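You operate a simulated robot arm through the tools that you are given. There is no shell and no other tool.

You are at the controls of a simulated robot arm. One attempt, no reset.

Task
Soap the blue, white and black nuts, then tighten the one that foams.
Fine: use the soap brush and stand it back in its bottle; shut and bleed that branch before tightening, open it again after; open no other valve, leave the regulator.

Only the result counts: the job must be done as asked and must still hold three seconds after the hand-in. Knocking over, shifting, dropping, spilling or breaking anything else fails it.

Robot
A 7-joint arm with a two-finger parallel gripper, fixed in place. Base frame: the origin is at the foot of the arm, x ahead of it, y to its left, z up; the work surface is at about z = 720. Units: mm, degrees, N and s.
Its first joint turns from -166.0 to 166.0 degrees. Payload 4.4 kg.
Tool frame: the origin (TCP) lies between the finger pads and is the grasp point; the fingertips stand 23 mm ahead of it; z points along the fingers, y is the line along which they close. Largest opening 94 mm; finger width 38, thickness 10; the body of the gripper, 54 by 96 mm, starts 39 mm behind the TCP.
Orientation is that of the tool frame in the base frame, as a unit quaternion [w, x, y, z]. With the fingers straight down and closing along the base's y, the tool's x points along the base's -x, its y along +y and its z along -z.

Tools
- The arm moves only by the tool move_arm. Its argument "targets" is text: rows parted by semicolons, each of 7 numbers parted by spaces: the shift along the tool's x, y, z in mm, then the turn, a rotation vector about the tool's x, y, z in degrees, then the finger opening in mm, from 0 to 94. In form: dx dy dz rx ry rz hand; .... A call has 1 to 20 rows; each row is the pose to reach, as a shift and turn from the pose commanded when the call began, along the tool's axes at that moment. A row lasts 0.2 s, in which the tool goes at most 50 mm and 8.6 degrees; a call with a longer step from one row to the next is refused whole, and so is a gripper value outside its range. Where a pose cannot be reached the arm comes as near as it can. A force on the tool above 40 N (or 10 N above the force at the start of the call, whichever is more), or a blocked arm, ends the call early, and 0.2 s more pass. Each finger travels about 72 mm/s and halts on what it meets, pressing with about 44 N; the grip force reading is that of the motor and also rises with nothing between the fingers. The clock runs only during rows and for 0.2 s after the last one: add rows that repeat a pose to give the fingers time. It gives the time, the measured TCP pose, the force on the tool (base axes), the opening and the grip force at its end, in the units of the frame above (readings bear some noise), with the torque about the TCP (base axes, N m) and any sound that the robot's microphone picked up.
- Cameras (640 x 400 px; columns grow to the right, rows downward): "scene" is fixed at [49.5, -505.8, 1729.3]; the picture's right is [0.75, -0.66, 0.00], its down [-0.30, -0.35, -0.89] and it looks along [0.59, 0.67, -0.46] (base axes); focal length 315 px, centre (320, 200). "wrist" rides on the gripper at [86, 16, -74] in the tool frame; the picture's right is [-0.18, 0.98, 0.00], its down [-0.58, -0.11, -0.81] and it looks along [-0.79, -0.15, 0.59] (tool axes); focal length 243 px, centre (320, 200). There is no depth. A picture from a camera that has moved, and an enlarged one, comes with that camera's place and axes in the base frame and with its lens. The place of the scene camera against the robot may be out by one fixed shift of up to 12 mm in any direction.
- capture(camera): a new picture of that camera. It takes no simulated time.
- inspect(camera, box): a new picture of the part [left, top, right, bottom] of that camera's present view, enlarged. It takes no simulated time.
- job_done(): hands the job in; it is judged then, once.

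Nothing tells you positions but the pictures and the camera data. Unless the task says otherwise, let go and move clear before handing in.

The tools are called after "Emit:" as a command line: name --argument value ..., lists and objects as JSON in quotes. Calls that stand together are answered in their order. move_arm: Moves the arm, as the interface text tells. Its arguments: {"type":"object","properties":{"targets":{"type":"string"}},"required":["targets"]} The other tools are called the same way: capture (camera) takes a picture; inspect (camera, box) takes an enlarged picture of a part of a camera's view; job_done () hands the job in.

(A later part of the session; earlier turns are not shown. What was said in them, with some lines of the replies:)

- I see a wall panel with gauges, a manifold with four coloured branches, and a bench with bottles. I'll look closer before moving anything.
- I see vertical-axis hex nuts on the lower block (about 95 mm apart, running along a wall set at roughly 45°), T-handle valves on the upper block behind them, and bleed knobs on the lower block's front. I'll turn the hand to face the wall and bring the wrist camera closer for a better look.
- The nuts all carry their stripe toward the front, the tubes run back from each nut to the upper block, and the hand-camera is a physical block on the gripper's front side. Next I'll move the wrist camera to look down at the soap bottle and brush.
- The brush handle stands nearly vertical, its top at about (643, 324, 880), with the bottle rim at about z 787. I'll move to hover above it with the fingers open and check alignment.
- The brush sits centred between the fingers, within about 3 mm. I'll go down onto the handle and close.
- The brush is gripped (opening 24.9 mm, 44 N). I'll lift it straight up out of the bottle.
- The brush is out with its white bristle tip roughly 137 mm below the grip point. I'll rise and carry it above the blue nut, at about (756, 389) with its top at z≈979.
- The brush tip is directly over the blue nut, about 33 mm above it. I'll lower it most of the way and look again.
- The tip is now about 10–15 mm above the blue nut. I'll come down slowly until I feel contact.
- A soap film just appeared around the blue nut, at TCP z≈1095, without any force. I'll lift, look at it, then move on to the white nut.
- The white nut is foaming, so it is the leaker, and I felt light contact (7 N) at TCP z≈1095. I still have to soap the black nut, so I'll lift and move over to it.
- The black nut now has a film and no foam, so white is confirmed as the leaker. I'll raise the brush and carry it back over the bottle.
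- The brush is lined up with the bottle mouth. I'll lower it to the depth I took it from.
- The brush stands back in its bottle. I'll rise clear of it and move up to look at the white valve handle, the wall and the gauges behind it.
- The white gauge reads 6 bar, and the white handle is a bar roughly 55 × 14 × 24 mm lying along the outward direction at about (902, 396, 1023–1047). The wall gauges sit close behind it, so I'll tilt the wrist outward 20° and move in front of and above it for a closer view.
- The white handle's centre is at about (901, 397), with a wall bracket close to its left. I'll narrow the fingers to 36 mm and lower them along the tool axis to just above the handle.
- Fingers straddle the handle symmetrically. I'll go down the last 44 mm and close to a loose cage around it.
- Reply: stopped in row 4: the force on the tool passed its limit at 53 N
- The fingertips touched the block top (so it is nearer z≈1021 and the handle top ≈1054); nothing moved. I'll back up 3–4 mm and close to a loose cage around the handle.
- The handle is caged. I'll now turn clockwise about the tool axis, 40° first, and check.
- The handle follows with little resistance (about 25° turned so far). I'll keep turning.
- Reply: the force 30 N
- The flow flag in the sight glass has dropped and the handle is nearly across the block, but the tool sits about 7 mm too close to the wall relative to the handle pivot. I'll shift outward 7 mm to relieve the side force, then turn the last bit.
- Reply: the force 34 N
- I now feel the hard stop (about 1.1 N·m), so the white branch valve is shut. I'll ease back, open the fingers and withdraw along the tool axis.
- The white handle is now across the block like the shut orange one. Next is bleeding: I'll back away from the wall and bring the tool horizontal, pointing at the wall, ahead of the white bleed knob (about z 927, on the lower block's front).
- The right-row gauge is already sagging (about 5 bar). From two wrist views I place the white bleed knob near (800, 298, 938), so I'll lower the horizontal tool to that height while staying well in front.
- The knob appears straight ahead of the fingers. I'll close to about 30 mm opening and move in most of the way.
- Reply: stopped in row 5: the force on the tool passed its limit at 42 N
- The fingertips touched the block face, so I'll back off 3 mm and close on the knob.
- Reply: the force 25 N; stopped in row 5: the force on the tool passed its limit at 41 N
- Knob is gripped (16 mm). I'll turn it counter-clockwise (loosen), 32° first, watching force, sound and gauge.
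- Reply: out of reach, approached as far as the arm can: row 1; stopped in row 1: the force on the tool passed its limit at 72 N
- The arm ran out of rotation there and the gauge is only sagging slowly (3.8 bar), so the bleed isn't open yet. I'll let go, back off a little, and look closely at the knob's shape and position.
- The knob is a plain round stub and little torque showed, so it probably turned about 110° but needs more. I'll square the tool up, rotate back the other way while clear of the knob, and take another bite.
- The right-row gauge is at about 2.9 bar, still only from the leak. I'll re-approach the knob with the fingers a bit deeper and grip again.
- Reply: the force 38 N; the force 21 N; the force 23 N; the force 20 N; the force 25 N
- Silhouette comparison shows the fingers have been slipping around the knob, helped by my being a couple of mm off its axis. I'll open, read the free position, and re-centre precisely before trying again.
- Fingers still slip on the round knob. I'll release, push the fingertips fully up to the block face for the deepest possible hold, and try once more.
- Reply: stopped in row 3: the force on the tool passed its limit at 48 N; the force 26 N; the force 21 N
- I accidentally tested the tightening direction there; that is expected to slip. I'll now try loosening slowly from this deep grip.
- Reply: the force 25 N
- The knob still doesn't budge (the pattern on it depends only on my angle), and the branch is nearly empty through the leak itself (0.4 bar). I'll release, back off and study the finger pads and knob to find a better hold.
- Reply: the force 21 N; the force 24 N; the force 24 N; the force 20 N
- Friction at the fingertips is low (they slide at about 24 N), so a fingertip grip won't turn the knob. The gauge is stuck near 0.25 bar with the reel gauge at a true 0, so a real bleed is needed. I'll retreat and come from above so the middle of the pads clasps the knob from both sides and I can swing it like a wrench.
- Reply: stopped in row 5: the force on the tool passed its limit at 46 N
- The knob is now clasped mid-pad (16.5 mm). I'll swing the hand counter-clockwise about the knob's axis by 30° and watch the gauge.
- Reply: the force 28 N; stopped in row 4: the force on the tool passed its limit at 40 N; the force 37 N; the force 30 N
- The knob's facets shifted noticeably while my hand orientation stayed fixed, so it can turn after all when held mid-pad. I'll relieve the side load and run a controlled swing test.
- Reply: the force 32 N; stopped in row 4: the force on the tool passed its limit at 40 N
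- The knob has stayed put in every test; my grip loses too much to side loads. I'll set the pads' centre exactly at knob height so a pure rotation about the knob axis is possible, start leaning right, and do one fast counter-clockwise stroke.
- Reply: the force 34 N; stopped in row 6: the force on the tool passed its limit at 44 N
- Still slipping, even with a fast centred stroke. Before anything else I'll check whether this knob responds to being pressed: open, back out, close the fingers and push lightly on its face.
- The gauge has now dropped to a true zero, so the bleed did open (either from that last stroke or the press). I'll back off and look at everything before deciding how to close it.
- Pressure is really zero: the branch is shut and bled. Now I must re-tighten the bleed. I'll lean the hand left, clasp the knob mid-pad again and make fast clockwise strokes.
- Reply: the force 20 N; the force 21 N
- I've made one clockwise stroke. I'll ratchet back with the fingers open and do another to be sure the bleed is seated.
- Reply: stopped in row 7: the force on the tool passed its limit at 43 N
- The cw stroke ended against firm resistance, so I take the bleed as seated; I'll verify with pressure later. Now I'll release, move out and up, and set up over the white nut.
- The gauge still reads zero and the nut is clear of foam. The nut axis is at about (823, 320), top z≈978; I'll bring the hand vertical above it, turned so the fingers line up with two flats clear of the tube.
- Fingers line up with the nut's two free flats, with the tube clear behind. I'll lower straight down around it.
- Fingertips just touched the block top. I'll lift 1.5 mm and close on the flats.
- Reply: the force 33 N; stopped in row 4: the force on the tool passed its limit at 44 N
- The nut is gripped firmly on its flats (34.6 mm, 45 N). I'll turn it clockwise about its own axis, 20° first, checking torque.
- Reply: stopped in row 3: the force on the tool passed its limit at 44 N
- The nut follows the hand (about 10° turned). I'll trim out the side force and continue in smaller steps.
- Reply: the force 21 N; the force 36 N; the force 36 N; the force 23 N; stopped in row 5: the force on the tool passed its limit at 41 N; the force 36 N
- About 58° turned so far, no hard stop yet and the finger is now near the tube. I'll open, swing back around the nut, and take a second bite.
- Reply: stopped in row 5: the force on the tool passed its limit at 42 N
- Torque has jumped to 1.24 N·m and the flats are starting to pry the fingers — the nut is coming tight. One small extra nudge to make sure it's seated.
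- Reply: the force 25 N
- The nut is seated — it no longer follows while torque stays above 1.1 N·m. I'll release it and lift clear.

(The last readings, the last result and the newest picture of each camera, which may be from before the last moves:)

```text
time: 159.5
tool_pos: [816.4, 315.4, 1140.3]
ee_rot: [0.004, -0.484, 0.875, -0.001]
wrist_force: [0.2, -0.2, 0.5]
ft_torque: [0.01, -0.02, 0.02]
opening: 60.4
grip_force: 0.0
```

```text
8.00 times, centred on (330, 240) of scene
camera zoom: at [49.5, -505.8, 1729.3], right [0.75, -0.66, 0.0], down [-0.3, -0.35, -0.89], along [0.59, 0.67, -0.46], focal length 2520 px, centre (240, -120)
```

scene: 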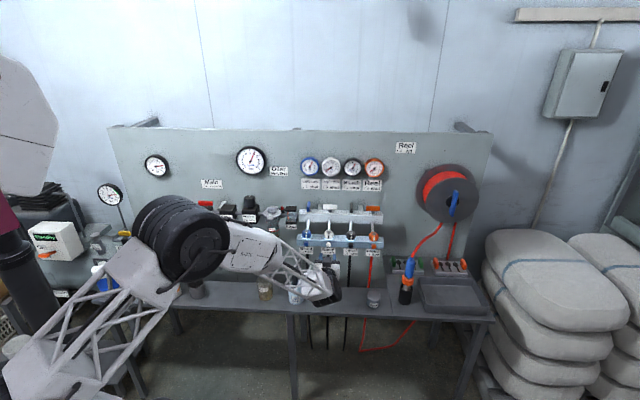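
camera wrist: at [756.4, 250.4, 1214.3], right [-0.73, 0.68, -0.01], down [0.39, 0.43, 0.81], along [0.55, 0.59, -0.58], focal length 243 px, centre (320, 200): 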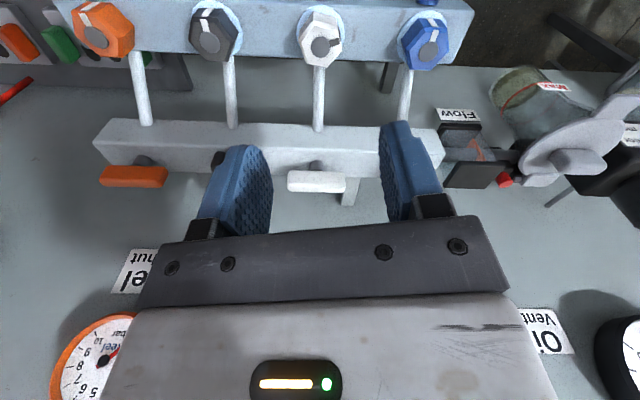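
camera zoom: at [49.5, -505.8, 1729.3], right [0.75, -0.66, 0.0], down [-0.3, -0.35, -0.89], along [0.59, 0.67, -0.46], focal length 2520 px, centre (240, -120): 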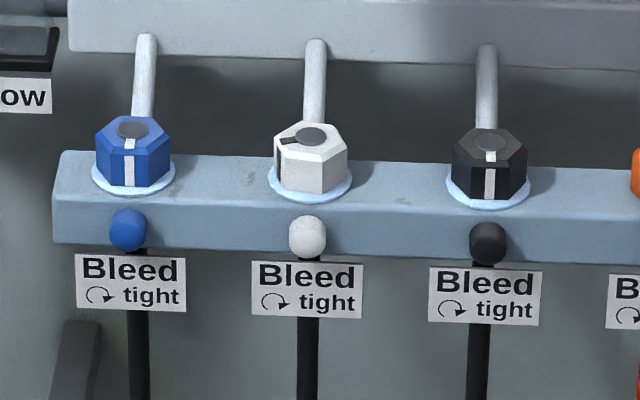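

Now to reopen the white branch: I'll re-orient to the tilted pose I used before and come in above the white valve handle.

Emit:
move_arm --targets "-6.1 -1.5 0.9 -1.1 -1.38 7.83 50; -12.3 -3 1.7 -2.2 -2.75 15.7 40; -18.4 -4.5 2.6 -3.3 -4.13 23.5 36; -24.6 -6 3.5 -4.4 -5.5 31.3 36; -30.7 -7.5 4.3 -5.5 -6.9 39.2 36; -36.8 -9 5.2 -6.6 -8.26 47 36; -43 -10.4 6.1 -7.7 -9.64 54.8 36; -49.1 -11.9 7 -8.8 -11 62.6 36; -55.2 -13.4 7.8 -9.9 -12.4 70.5 36; -61.4 -14.9 8.7 -11 -13.8 78.3 36; -67.5 -16.4 9.6 -12.1 -15.1 86.1 36; -73.7 -17.9 10.4 -13.2 -16.5 94 36; -79.8 -19.4 11.3 -14.3 -17.9 101.8 36; -79.8 -19.4 11.3 -14.3 -17.9 101.8 36"

Emit:
capture --camera "wrist"

Emit:
inspect --camera "wrist" --box '[240, 0, 400, 130]'

Emit:
inspect --camera "scene" --box '[290, 145, 390, 265]'

```text
time: 162.5
tool_pos: [874.7, 370.7, 1129.3]
ee_rot: [0.07, 0.379, 0.908, 0.165]
wrist_force: [-0.7, 0.5, -0.4]
ft_torque: [0.02, 0.0, 0.04]
opening: 35.8
grip_force: 0.0
```

```text
taken
camera wrist: at [806.1, 425.9, 1204.5], right [0.78, 0.52, 0.34], down [0.13, -0.68, 0.72], along [0.61, -0.52, -0.6], focal length 243 px, centre (320, 200)
```

wrist: 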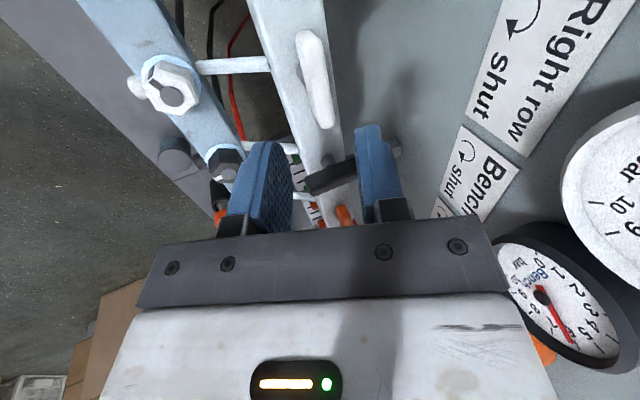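

```text
3.08 times, centred on (320, 65) of wrist
camera zoom: at [806.1, 425.9, 1204.5], right [0.78, 0.52, 0.34], down [0.13, -0.68, 0.72], along [0.61, -0.52, -0.6], focal length 746 px, centre (320, 615)
```

zoom: 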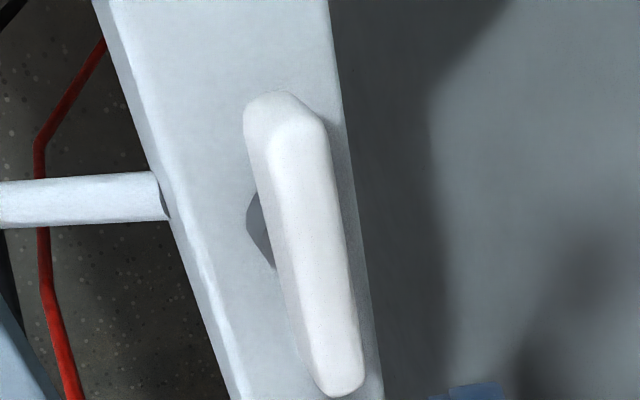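

```text
3.33 times, centred on (340, 205) of scene
camera zoom: at [49.5, -505.8, 1729.3], right [0.75, -0.66, 0.0], down [-0.3, -0.35, -0.89], along [0.59, 0.67, -0.46], focal length 1050 px, centre (253, 183)
```

zoom: 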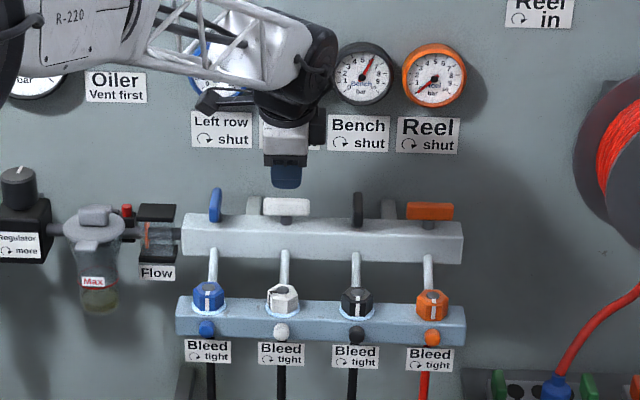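

Emit:
move_arm --targets "0.5 0.6 20 0 0 0 36; 1 1.3 40 0 0 0 36; 1.5 1.9 60 0 0 0 36; 2 2.3 70 0 0 0 36; 2 2.5 77 0 0 0 36; 2 2.5 77 0 0 0 36"

Emit:
inspect --camera "wrist" --box '[220, 80, 420, 230]'

```text
time: 163.9
tool_pos: [893.0, 392.2, 1057.5]
ee_rot: [0.07, 0.377, 0.909, 0.163]
wrist_force: [-0.1, 0.2, 0.0]
ft_torque: [0.01, 0.02, 0.02]
opening: 35.9
grip_force: 0.1
```

```text
2.67 times, centred on (320, 155) of wrist
camera zoom: at [825.6, 446.8, 1133.3], right [0.78, 0.52, 0.34], down [0.14, -0.68, 0.72], along [0.61, -0.52, -0.6], focal length 647 px, centre (320, 320)
```

zoom: 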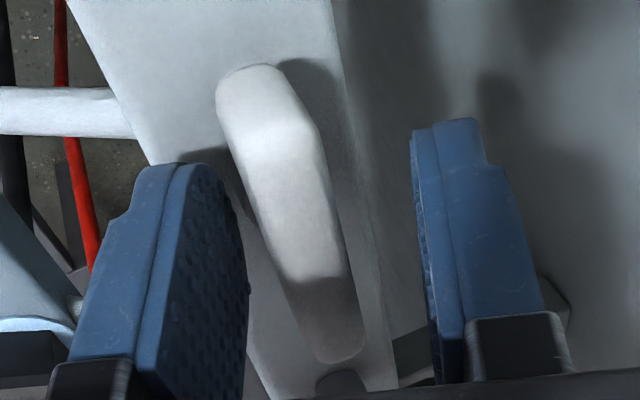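

Emit:
move_arm --targets "0 -3.8 -1.4 0 0 0 34; 0 -3.8 -1.4 0 0 0 28; 0 -3.8 -1.4 0 0 0 24; 0 -4.4 0.5 0 0 0 24; 0 -4.4 0.5 0 0 0 24"

Emit:
inspect --camera "wrist" --box '[220, 80, 420, 230]'

```text
time: 165.1
tool_pos: [892.4, 389.5, 1055.7]
ee_rot: [0.069, 0.378, 0.909, 0.164]
wrist_force: [0.7, 0.6, -0.2]
ft_torque: [-0.02, -0.03, -0.04]
opening: 23.9
grip_force: 0.1
```

```text
2.67 times, centred on (320, 155) of wrist
camera zoom: at [823.0, 444.1, 1131.6], right [0.78, 0.52, 0.34], down [0.14, -0.68, 0.72], along [0.61, -0.52, -0.6], focal length 647 px, centre (320, 320)
```

zoom: 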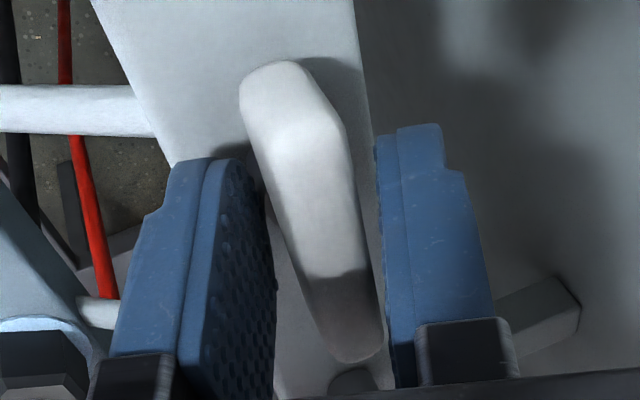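

The handle is caged. Turning counter-clockwise now to reopen the branch.

Emit:
move_arm --targets "0 0 0 0 0 -8 24; 0 0 0 0 0 -16 24; 0 0 0 0 0 -24 24; 0 0 0 0 0 -32 24; 0 0 0 0 0 -40 24; 0 0 0 0 0 -48 24; 0 0 0 0 0 -48 24"

Emit:
inspect --camera "wrist" --box '[220, 80, 420, 230]'

Emit:
inspect --camera "scene" --box '[290, 145, 390, 265]'

```text
time: 166.7
tool_pos: [891.9, 390.1, 1056.1]
ee_rot: [0.13, -0.026, 0.984, 0.12]
wrist_force: [0.0, 0.2, -0.1]
ft_torque: [-0.04, 0.0, 0.02]
opening: 24.6
grip_force: 0.8
```

```text
2.67 times, centred on (320, 155) of wrist
camera zoom: at [788.9, 386.6, 1107.2], right [0.1, 0.96, 0.27], down [0.37, -0.29, 0.88], along [0.92, 0.01, -0.38], focal length 647 px, centre (320, 320)
```

zoom: 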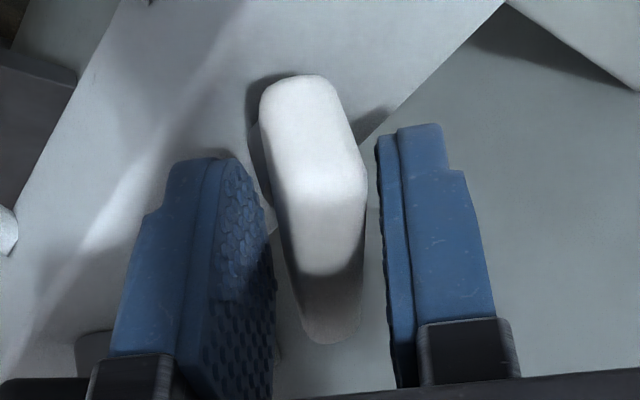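

```text
3.33 times, centred on (340, 205) of scene
camera zoom: at [49.5, -505.8, 1729.3], right [0.75, -0.66, 0.0], down [-0.3, -0.35, -0.89], along [0.59, 0.67, -0.46], focal length 1050 px, centre (253, 183)
```

zoom: 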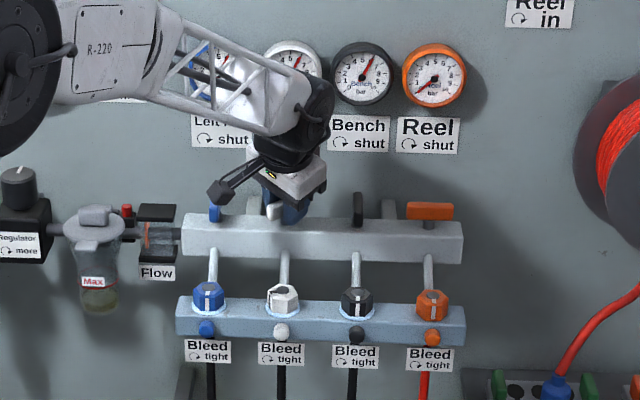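

Emit:
inspect --camera "scene" --box '[310, 150, 350, 180]'

Emit:
move_arm --targets "0 0 0 0 0 -8 24; 0 0 0 0 0 -16 24; 0 0 0 0 0 -24 24; 0 0 0 0 0 -32 24; 0 0 0 0 0 -40 24; 0 0 0 0 0 -40 24"

Emit:
inspect --camera "wrist" --box '[220, 80, 420, 230]'

Emit:
inspect --camera "scene" --box '[290, 145, 390, 265]'

```text
13.33 times, centred on (330, 165) of scene
camera zoom: at [49.5, -505.8, 1729.3], right [0.75, -0.66, 0.0], down [-0.3, -0.35, -0.89], along [0.59, 0.67, -0.46], focal length 4200 px, centre (187, 667)
```

zoom: 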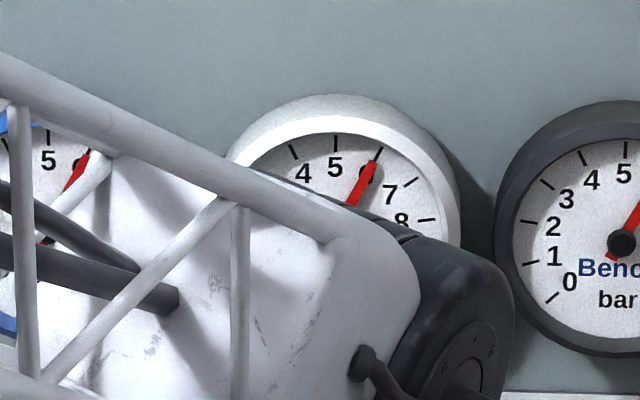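

```text
time: 168.1
tool_pos: [891.6, 389.4, 1057.2]
ee_rot: [0.163, -0.36, 0.916, 0.069]
wrist_force: [0.3, -0.4, -1.0]
ft_torque: [0.02, 0.0, 0.03]
opening: 24.0
grip_force: 0.5
```

```text
2.67 times, centred on (320, 155) of wrist
camera zoom: at [802.6, 329.0, 1095.8], right [-0.54, 0.84, 0.07], down [0.27, 0.09, 0.96], along [0.79, 0.54, -0.28], focal length 647 px, centre (320, 320)
```

zoom: 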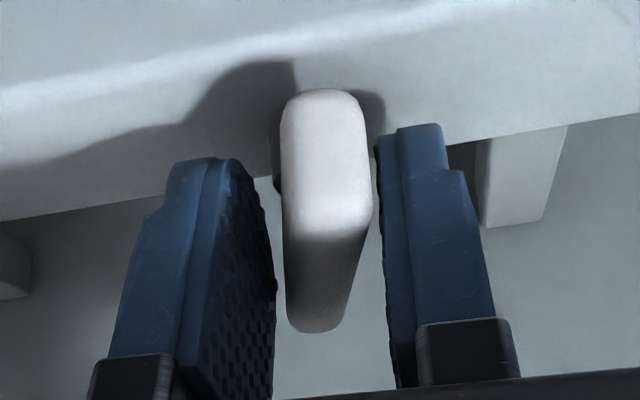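

```text
3.33 times, centred on (340, 205) of scene
camera zoom: at [49.5, -505.8, 1729.3], right [0.75, -0.66, 0.0], down [-0.3, -0.35, -0.89], along [0.59, 0.67, -0.46], focal length 1050 px, centre (253, 183)
```

zoom: 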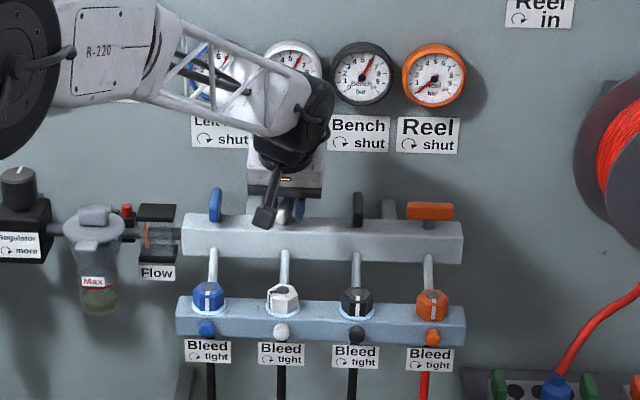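

Pressure is back to 6 bar with no foam and the flow flag hanging still, so the joint holds and the bleed is closed. I'll turn the handle the rest of the way to its open stop.

Emit:
move_arm --targets "0 0 0 0 0 -6 24; 0 0 0 0 0 -12 24; 0 0 0 0 0 -12 24"

Emit:
inspect --camera "wrist" --box '[220, 80, 420, 230]'

```text
time: 168.9
tool_pos: [892.2, 390.8, 1056.8]
ee_rot: [0.17, -0.454, 0.873, 0.051]
wrist_force: [0.3, -0.2, 0.6]
ft_torque: [0.02, 0.01, -0.01]
opening: 24.1
grip_force: 0.1
```

```text
2.67 times, centred on (320, 155) of wrist
camera zoom: at [814.4, 315.0, 1095.3], right [-0.7, 0.72, 0.0], down [0.19, 0.19, 0.96], along [0.69, 0.67, -0.27], focal length 647 px, centre (320, 320)
```

zoom: 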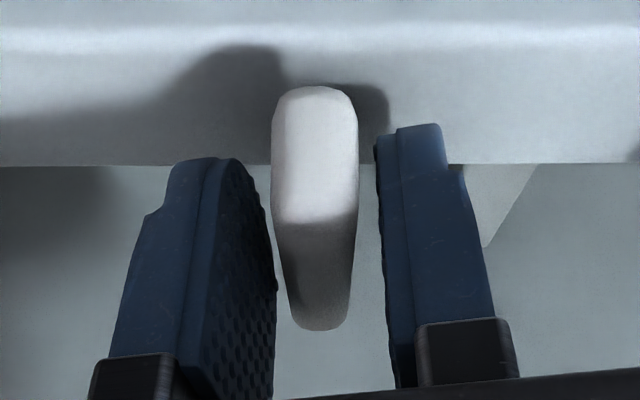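

Emit:
move_arm --targets "0 0 0 0 0 -6 24; 0 0 0 0 0 -12 24; 0 0 0 0 0 -12 24"

Emit:
inspect --camera "wrist" --box '[220, 80, 420, 230]'

```text
time: 169.7
tool_pos: [892.6, 389.2, 1056.9]
ee_rot: [0.174, -0.542, 0.821, 0.033]
wrist_force: [8.7, -4.4, -3.2]
ft_torque: [0.41, 0.84, -1.5]
opening: 28.0
grip_force: 45.1
```

```text
2.67 times, centred on (320, 155) of wrist
camera zoom: at [828.3, 302.5, 1096.1], right [-0.82, 0.56, -0.07], down [0.1, 0.27, 0.96], along [0.56, 0.78, -0.28], focal length 647 px, centre (320, 320)
```

zoom: 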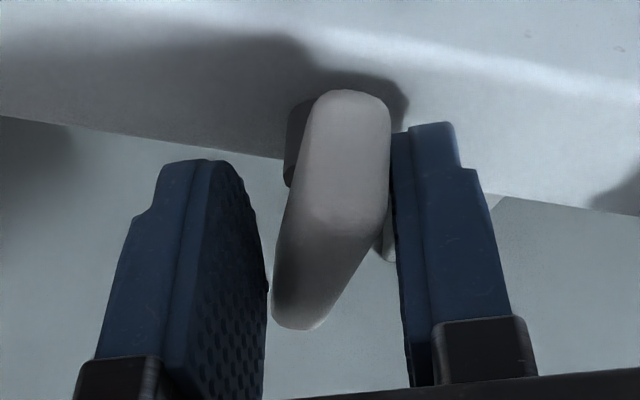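

That's the open stop (1.5 N·m). I'll back off, open the fingers and withdraw along the tool axis.

Emit:
move_arm --targets "0 0 0 0 0 7 24; 0 0 0 0 0 13 24; 0 0 0 0 0 13 34; 0 0 -10 0 0 13 34; 0 0 -40 0 0 13 34; 0 0 -80 0 0 13 34; 0 0 -120 0 0 13 50; 0 0 -120 0 0 13 60"

Emit:
capture --camera "wrist"

Emit:
inspect --camera "scene" --box '[290, 145, 390, 265]'

```text
time: 171.5
tool_pos: [862.7, 361.3, 1170.8]
ee_rot: [0.169, -0.446, 0.877, 0.052]
wrist_force: [-0.4, 0.3, -0.6]
ft_torque: [0.01, 0.0, 0.01]
opening: 59.9
grip_force: 0.0
```

```text
taken
camera wrist: at [784.0, 287.0, 1210.3], right [-0.69, 0.73, 0.01], down [0.2, 0.18, 0.96], along [0.7, 0.66, -0.27], focal length 243 px, centre (320, 200)
```

wrist: 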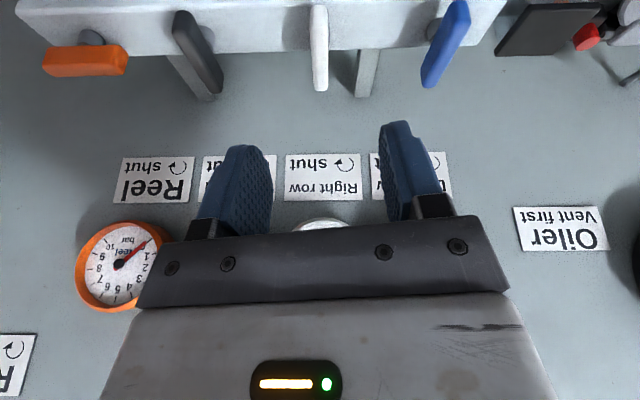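

```text
3.33 times, centred on (340, 205) of scene
camera zoom: at [49.5, -505.8, 1729.3], right [0.75, -0.66, 0.0], down [-0.3, -0.35, -0.89], along [0.59, 0.67, -0.46], focal length 1050 px, centre (253, 183)
```

zoom: 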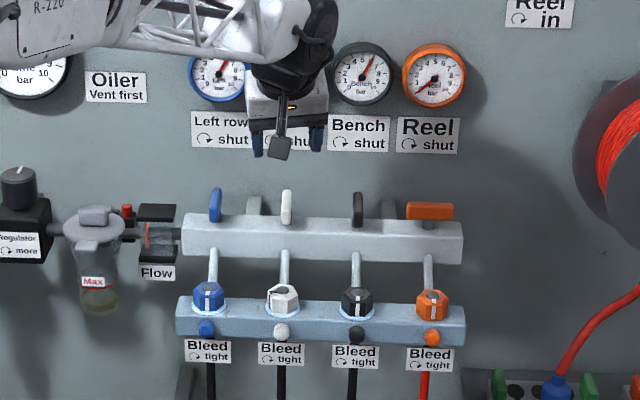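

The white handle now points out like its open neighbours. I'll back well away and inspect everything.

Emit:
move_arm --targets "37 0 17 0 0 0 60; 74 0 34 0 0 0 60; 111 0 40 0 0 0 60; 148 0 40 0 0 0 60; 185 0 40 0 0 0 60; 220 0 40 0 0 0 60; 220 0 40 0 0 0 60"

Emit:
capture --camera "scene"

Emit:
inspect --camera "scene" --box '[290, 145, 390, 205]'

Emit:
inspect --camera "scene" --box '[280, 195, 400, 270]'

Emit:
inspect --camera "scene" --box '[240, 240, 400, 340]'

Emit:
inspect --camera "scene" --box '[120, 140, 300, 310]'

```text
time: 173.1
tool_pos: [751.7, 204.1, 1058.0]
ee_rot: [0.17, -0.446, 0.877, 0.053]
wrist_force: [-0.2, -0.1, 0.2]
ft_torque: [-0.03, -0.02, -0.03]
opening: 60.0
grip_force: 0.2
```

```text
taken
```

scene: 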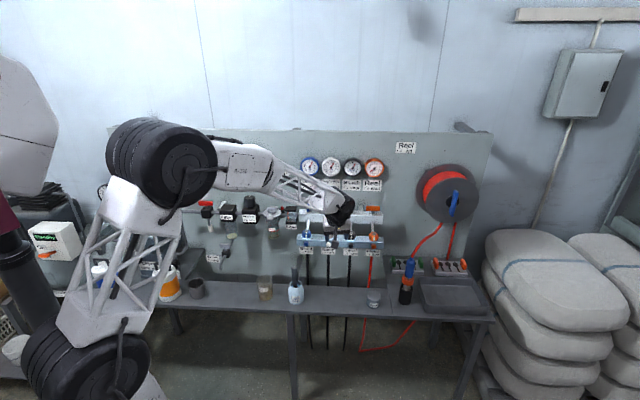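

```text
6.40 times, centred on (340, 175) of scene
camera zoom: at [49.5, -505.8, 1729.3], right [0.75, -0.66, 0.0], down [-0.3, -0.35, -0.89], along [0.59, 0.67, -0.46], focal length 2016 px, centre (192, 360)
```

zoom: 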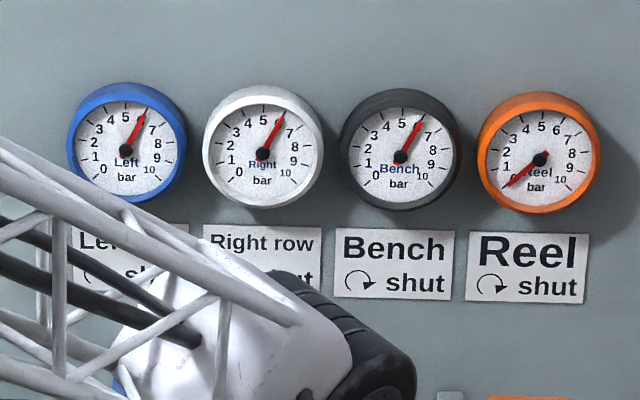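

```text
5.33 times, centred on (340, 232) of scene
camera zoom: at [49.5, -505.8, 1729.3], right [0.75, -0.66, 0.0], down [-0.3, -0.35, -0.89], along [0.59, 0.67, -0.46], focal length 1680 px, centre (213, 27)
```

zoom: 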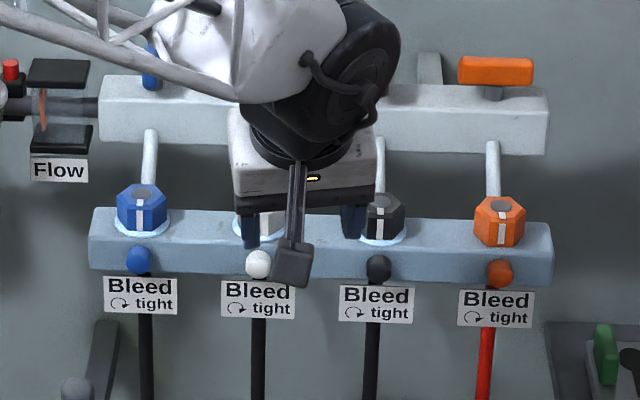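

```text
4.00 times, centred on (320, 290) of scene
camera zoom: at [49.5, -505.8, 1729.3], right [0.75, -0.66, 0.0], down [-0.3, -0.35, -0.89], along [0.59, 0.67, -0.46], focal length 1260 px, centre (320, -160)
```

zoom: 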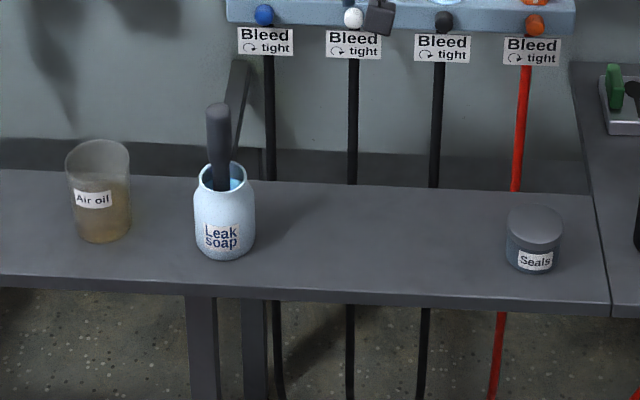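

```text
2.35 times, centred on (210, 225) of scene
camera zoom: at [49.5, -505.8, 1729.3], right [0.75, -0.66, 0.0], down [-0.3, -0.35, -0.89], along [0.59, 0.67, -0.46], focal length 741 px, centre (579, 141)
```

zoom: 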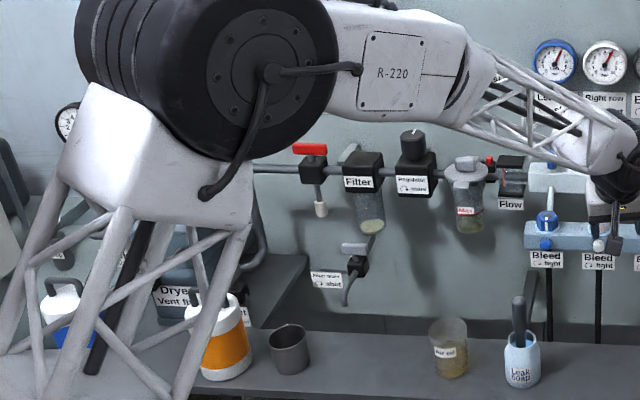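

Emit:
move_arm --targets "4 0 -40 0 0 0 60; 8 0 -80 0 0 0 60; 14 0 -120 0 0 0 60; 24 0 -165 0 0 0 60; 44 0 -180 0 0 0 60; 74 0 -190 0 0 0 60; 74 0 -190 0 0 0 60; 74 0 -190 0 0 0 60; 74 0 -190 0 0 0 60; 74 0 -190 0 0 0 60; 74 0 -190 0 0 0 60; 74 0 -190 0 0 0 60; 74 0 -190 0 0 0 60; 74 0 -190 0 0 0 60; 74 0 -190 0 0 0 60"

Emit:
inspect --camera "scene" --box '[280, 140, 400, 270]'

Emit:
inspect --camera "scene" --box '[290, 200, 370, 260]'

Emit:
inspect --camera "wrist" --box '[200, 0, 440, 150]'

```text
time: 176.3
tool_pos: [663.2, 99.6, 1207.6]
ee_rot: [0.169, -0.446, 0.877, 0.052]
wrist_force: [0.4, -0.2, -0.2]
ft_torque: [-0.02, 0.02, -0.01]
opening: 60.1
grip_force: 0.1
```

```text
3.08 times, centred on (340, 205) of scene
camera zoom: at [49.5, -505.8, 1729.3], right [0.75, -0.66, 0.0], down [-0.3, -0.35, -0.89], along [0.59, 0.67, -0.46], focal length 969 px, centre (258, 185)
```

zoom: 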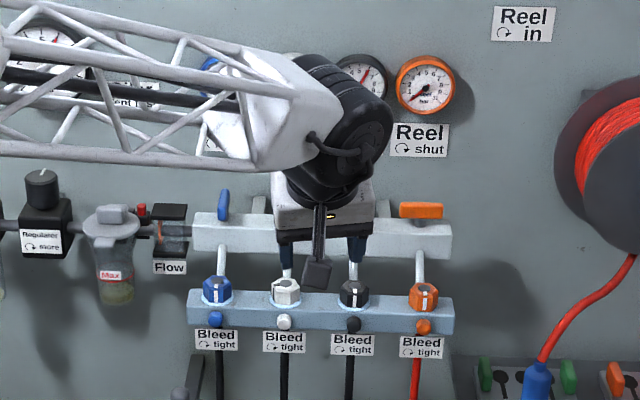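

```text
6.67 times, centred on (330, 230) of scene
camera zoom: at [49.5, -505.8, 1729.3], right [0.75, -0.66, 0.0], down [-0.3, -0.35, -0.89], along [0.59, 0.67, -0.46], focal length 2100 px, centre (253, 0)
```

zoom: 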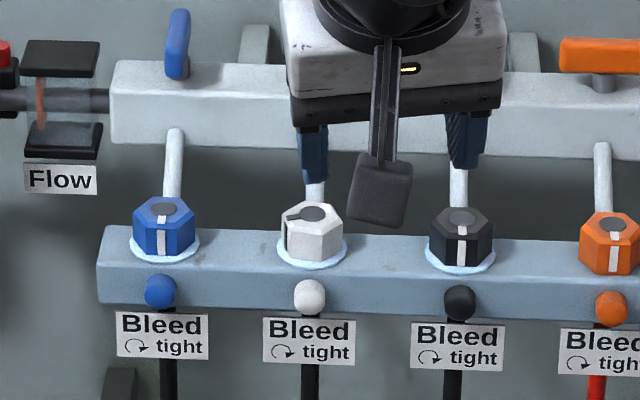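

```text
2.67 times, centred on (320, 75) of wrist
camera zoom: at [584.8, 26.2, 1246.1], right [-0.69, 0.73, 0.01], down [0.2, 0.18, 0.96], along [0.7, 0.66, -0.27], focal length 647 px, centre (320, 533)
```

zoom: 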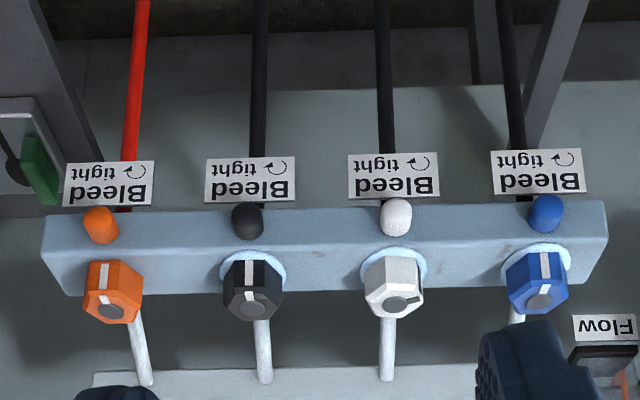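

Emit:
inspect --camera "scene" --box '[270, 195, 310, 230]'

Emit:
move_arm --targets "0 0 -40 0 0 0 60; 0 0 -80 0 0 0 60; 0 0 -120 0 0 0 60; 0 0 -160 0 0 0 60; 0 0 -160 0 0 0 60; 0 0 -160 0 0 0 60"

Emit:
inspect --camera "scene" --box '[290, 140, 390, 265]'

Emit:
capture --camera "scene"

```text
11.43 times, centred on (290, 212) of scene
camera zoom: at [49.5, -505.8, 1729.3], right [0.75, -0.66, 0.0], down [-0.3, -0.35, -0.89], along [0.59, 0.67, -0.46], focal length 3600 px, centre (663, 57)
```

zoom: 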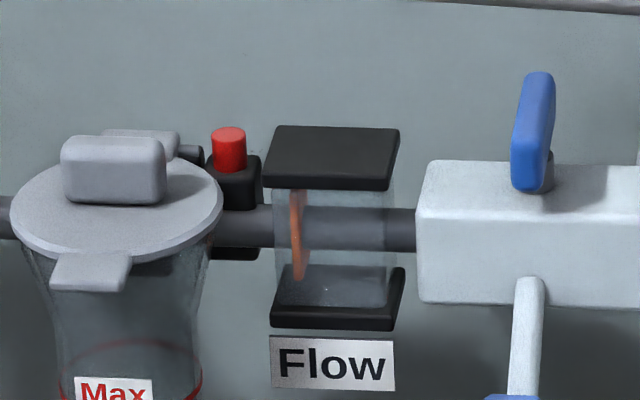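

```text
time: 177.7
tool_pos: [624.1, 61.0, 1359.2]
ee_rot: [0.17, -0.445, 0.878, 0.052]
wrist_force: [0.5, 0.4, 0.2]
ft_torque: [-0.01, 0.01, 0.0]
opening: 59.8
grip_force: 0.1
```

```text
3.20 times, centred on (340, 202) of scene
camera zoom: at [49.5, -505.8, 1729.3], right [0.75, -0.66, 0.0], down [-0.3, -0.35, -0.89], along [0.59, 0.67, -0.46], focal length 1008 px, centre (256, 192)
```

zoom: 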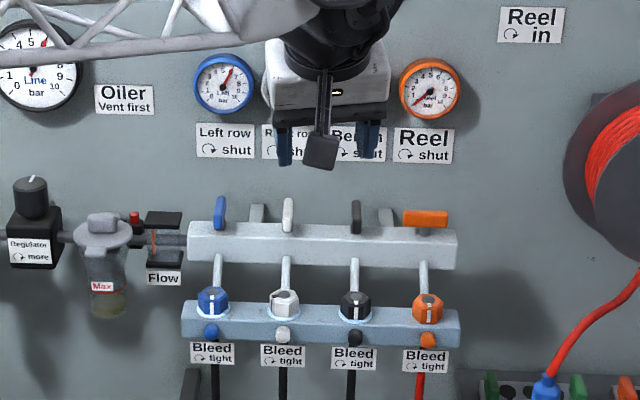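

```text
taken
```

scene: 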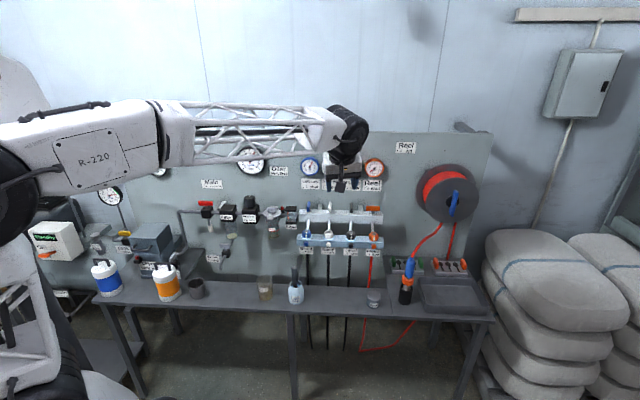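

Everything checks out:
- **Soap test:** the blue, white and black nuts were soaped, and only white foamed.
- **Brush:** it is standing back in its bottle.
- **White branch:** it was shut and bled to zero, its nut turned to a firm stop, and the valve reopened to its stop.
- **Now:** all three branches read 6 bar, there is no foam, and the flow flag hangs still.

The arm is clear and the gripper is empty, so I'm handing in.

Emit:
job_done

```text
The job is handed in.
```

The job is handed in. White was the leaking nut: I soaped blue, white and black, and only white foamed.

- **Brush:** it is standing back in the soap bottle.
- **White branch:** I shut the valve, bled the branch and tightened the nut until it stopped turning at about 1.1–1.2 N·m. Then I reopened the valve to its stop.
- **Final check:** the last clear gauge reading, about five seconds before hand-in, was 6 bar on the left, right and bench rows. There was no foam on the white nut, and the flow flag hung still. I touched no other valve, nor the regulator.

- **Bleed screw:** my fingers kept slipping on the round knob. The leak took most of the pressure out of the branch, down to about 0.25 bar. The gauge only reached zero after I swung the knob loose with a different grip and then pressed on it; I can't say which of the two opened it. I turned it back tight, but couldn't see it move. I judge it closed only because the branch now holds pressure with no flow.
- **Light knocks:** the fingertips touched the blocks a few times while lining up, at up to about 53 N. I saw nothing shift.
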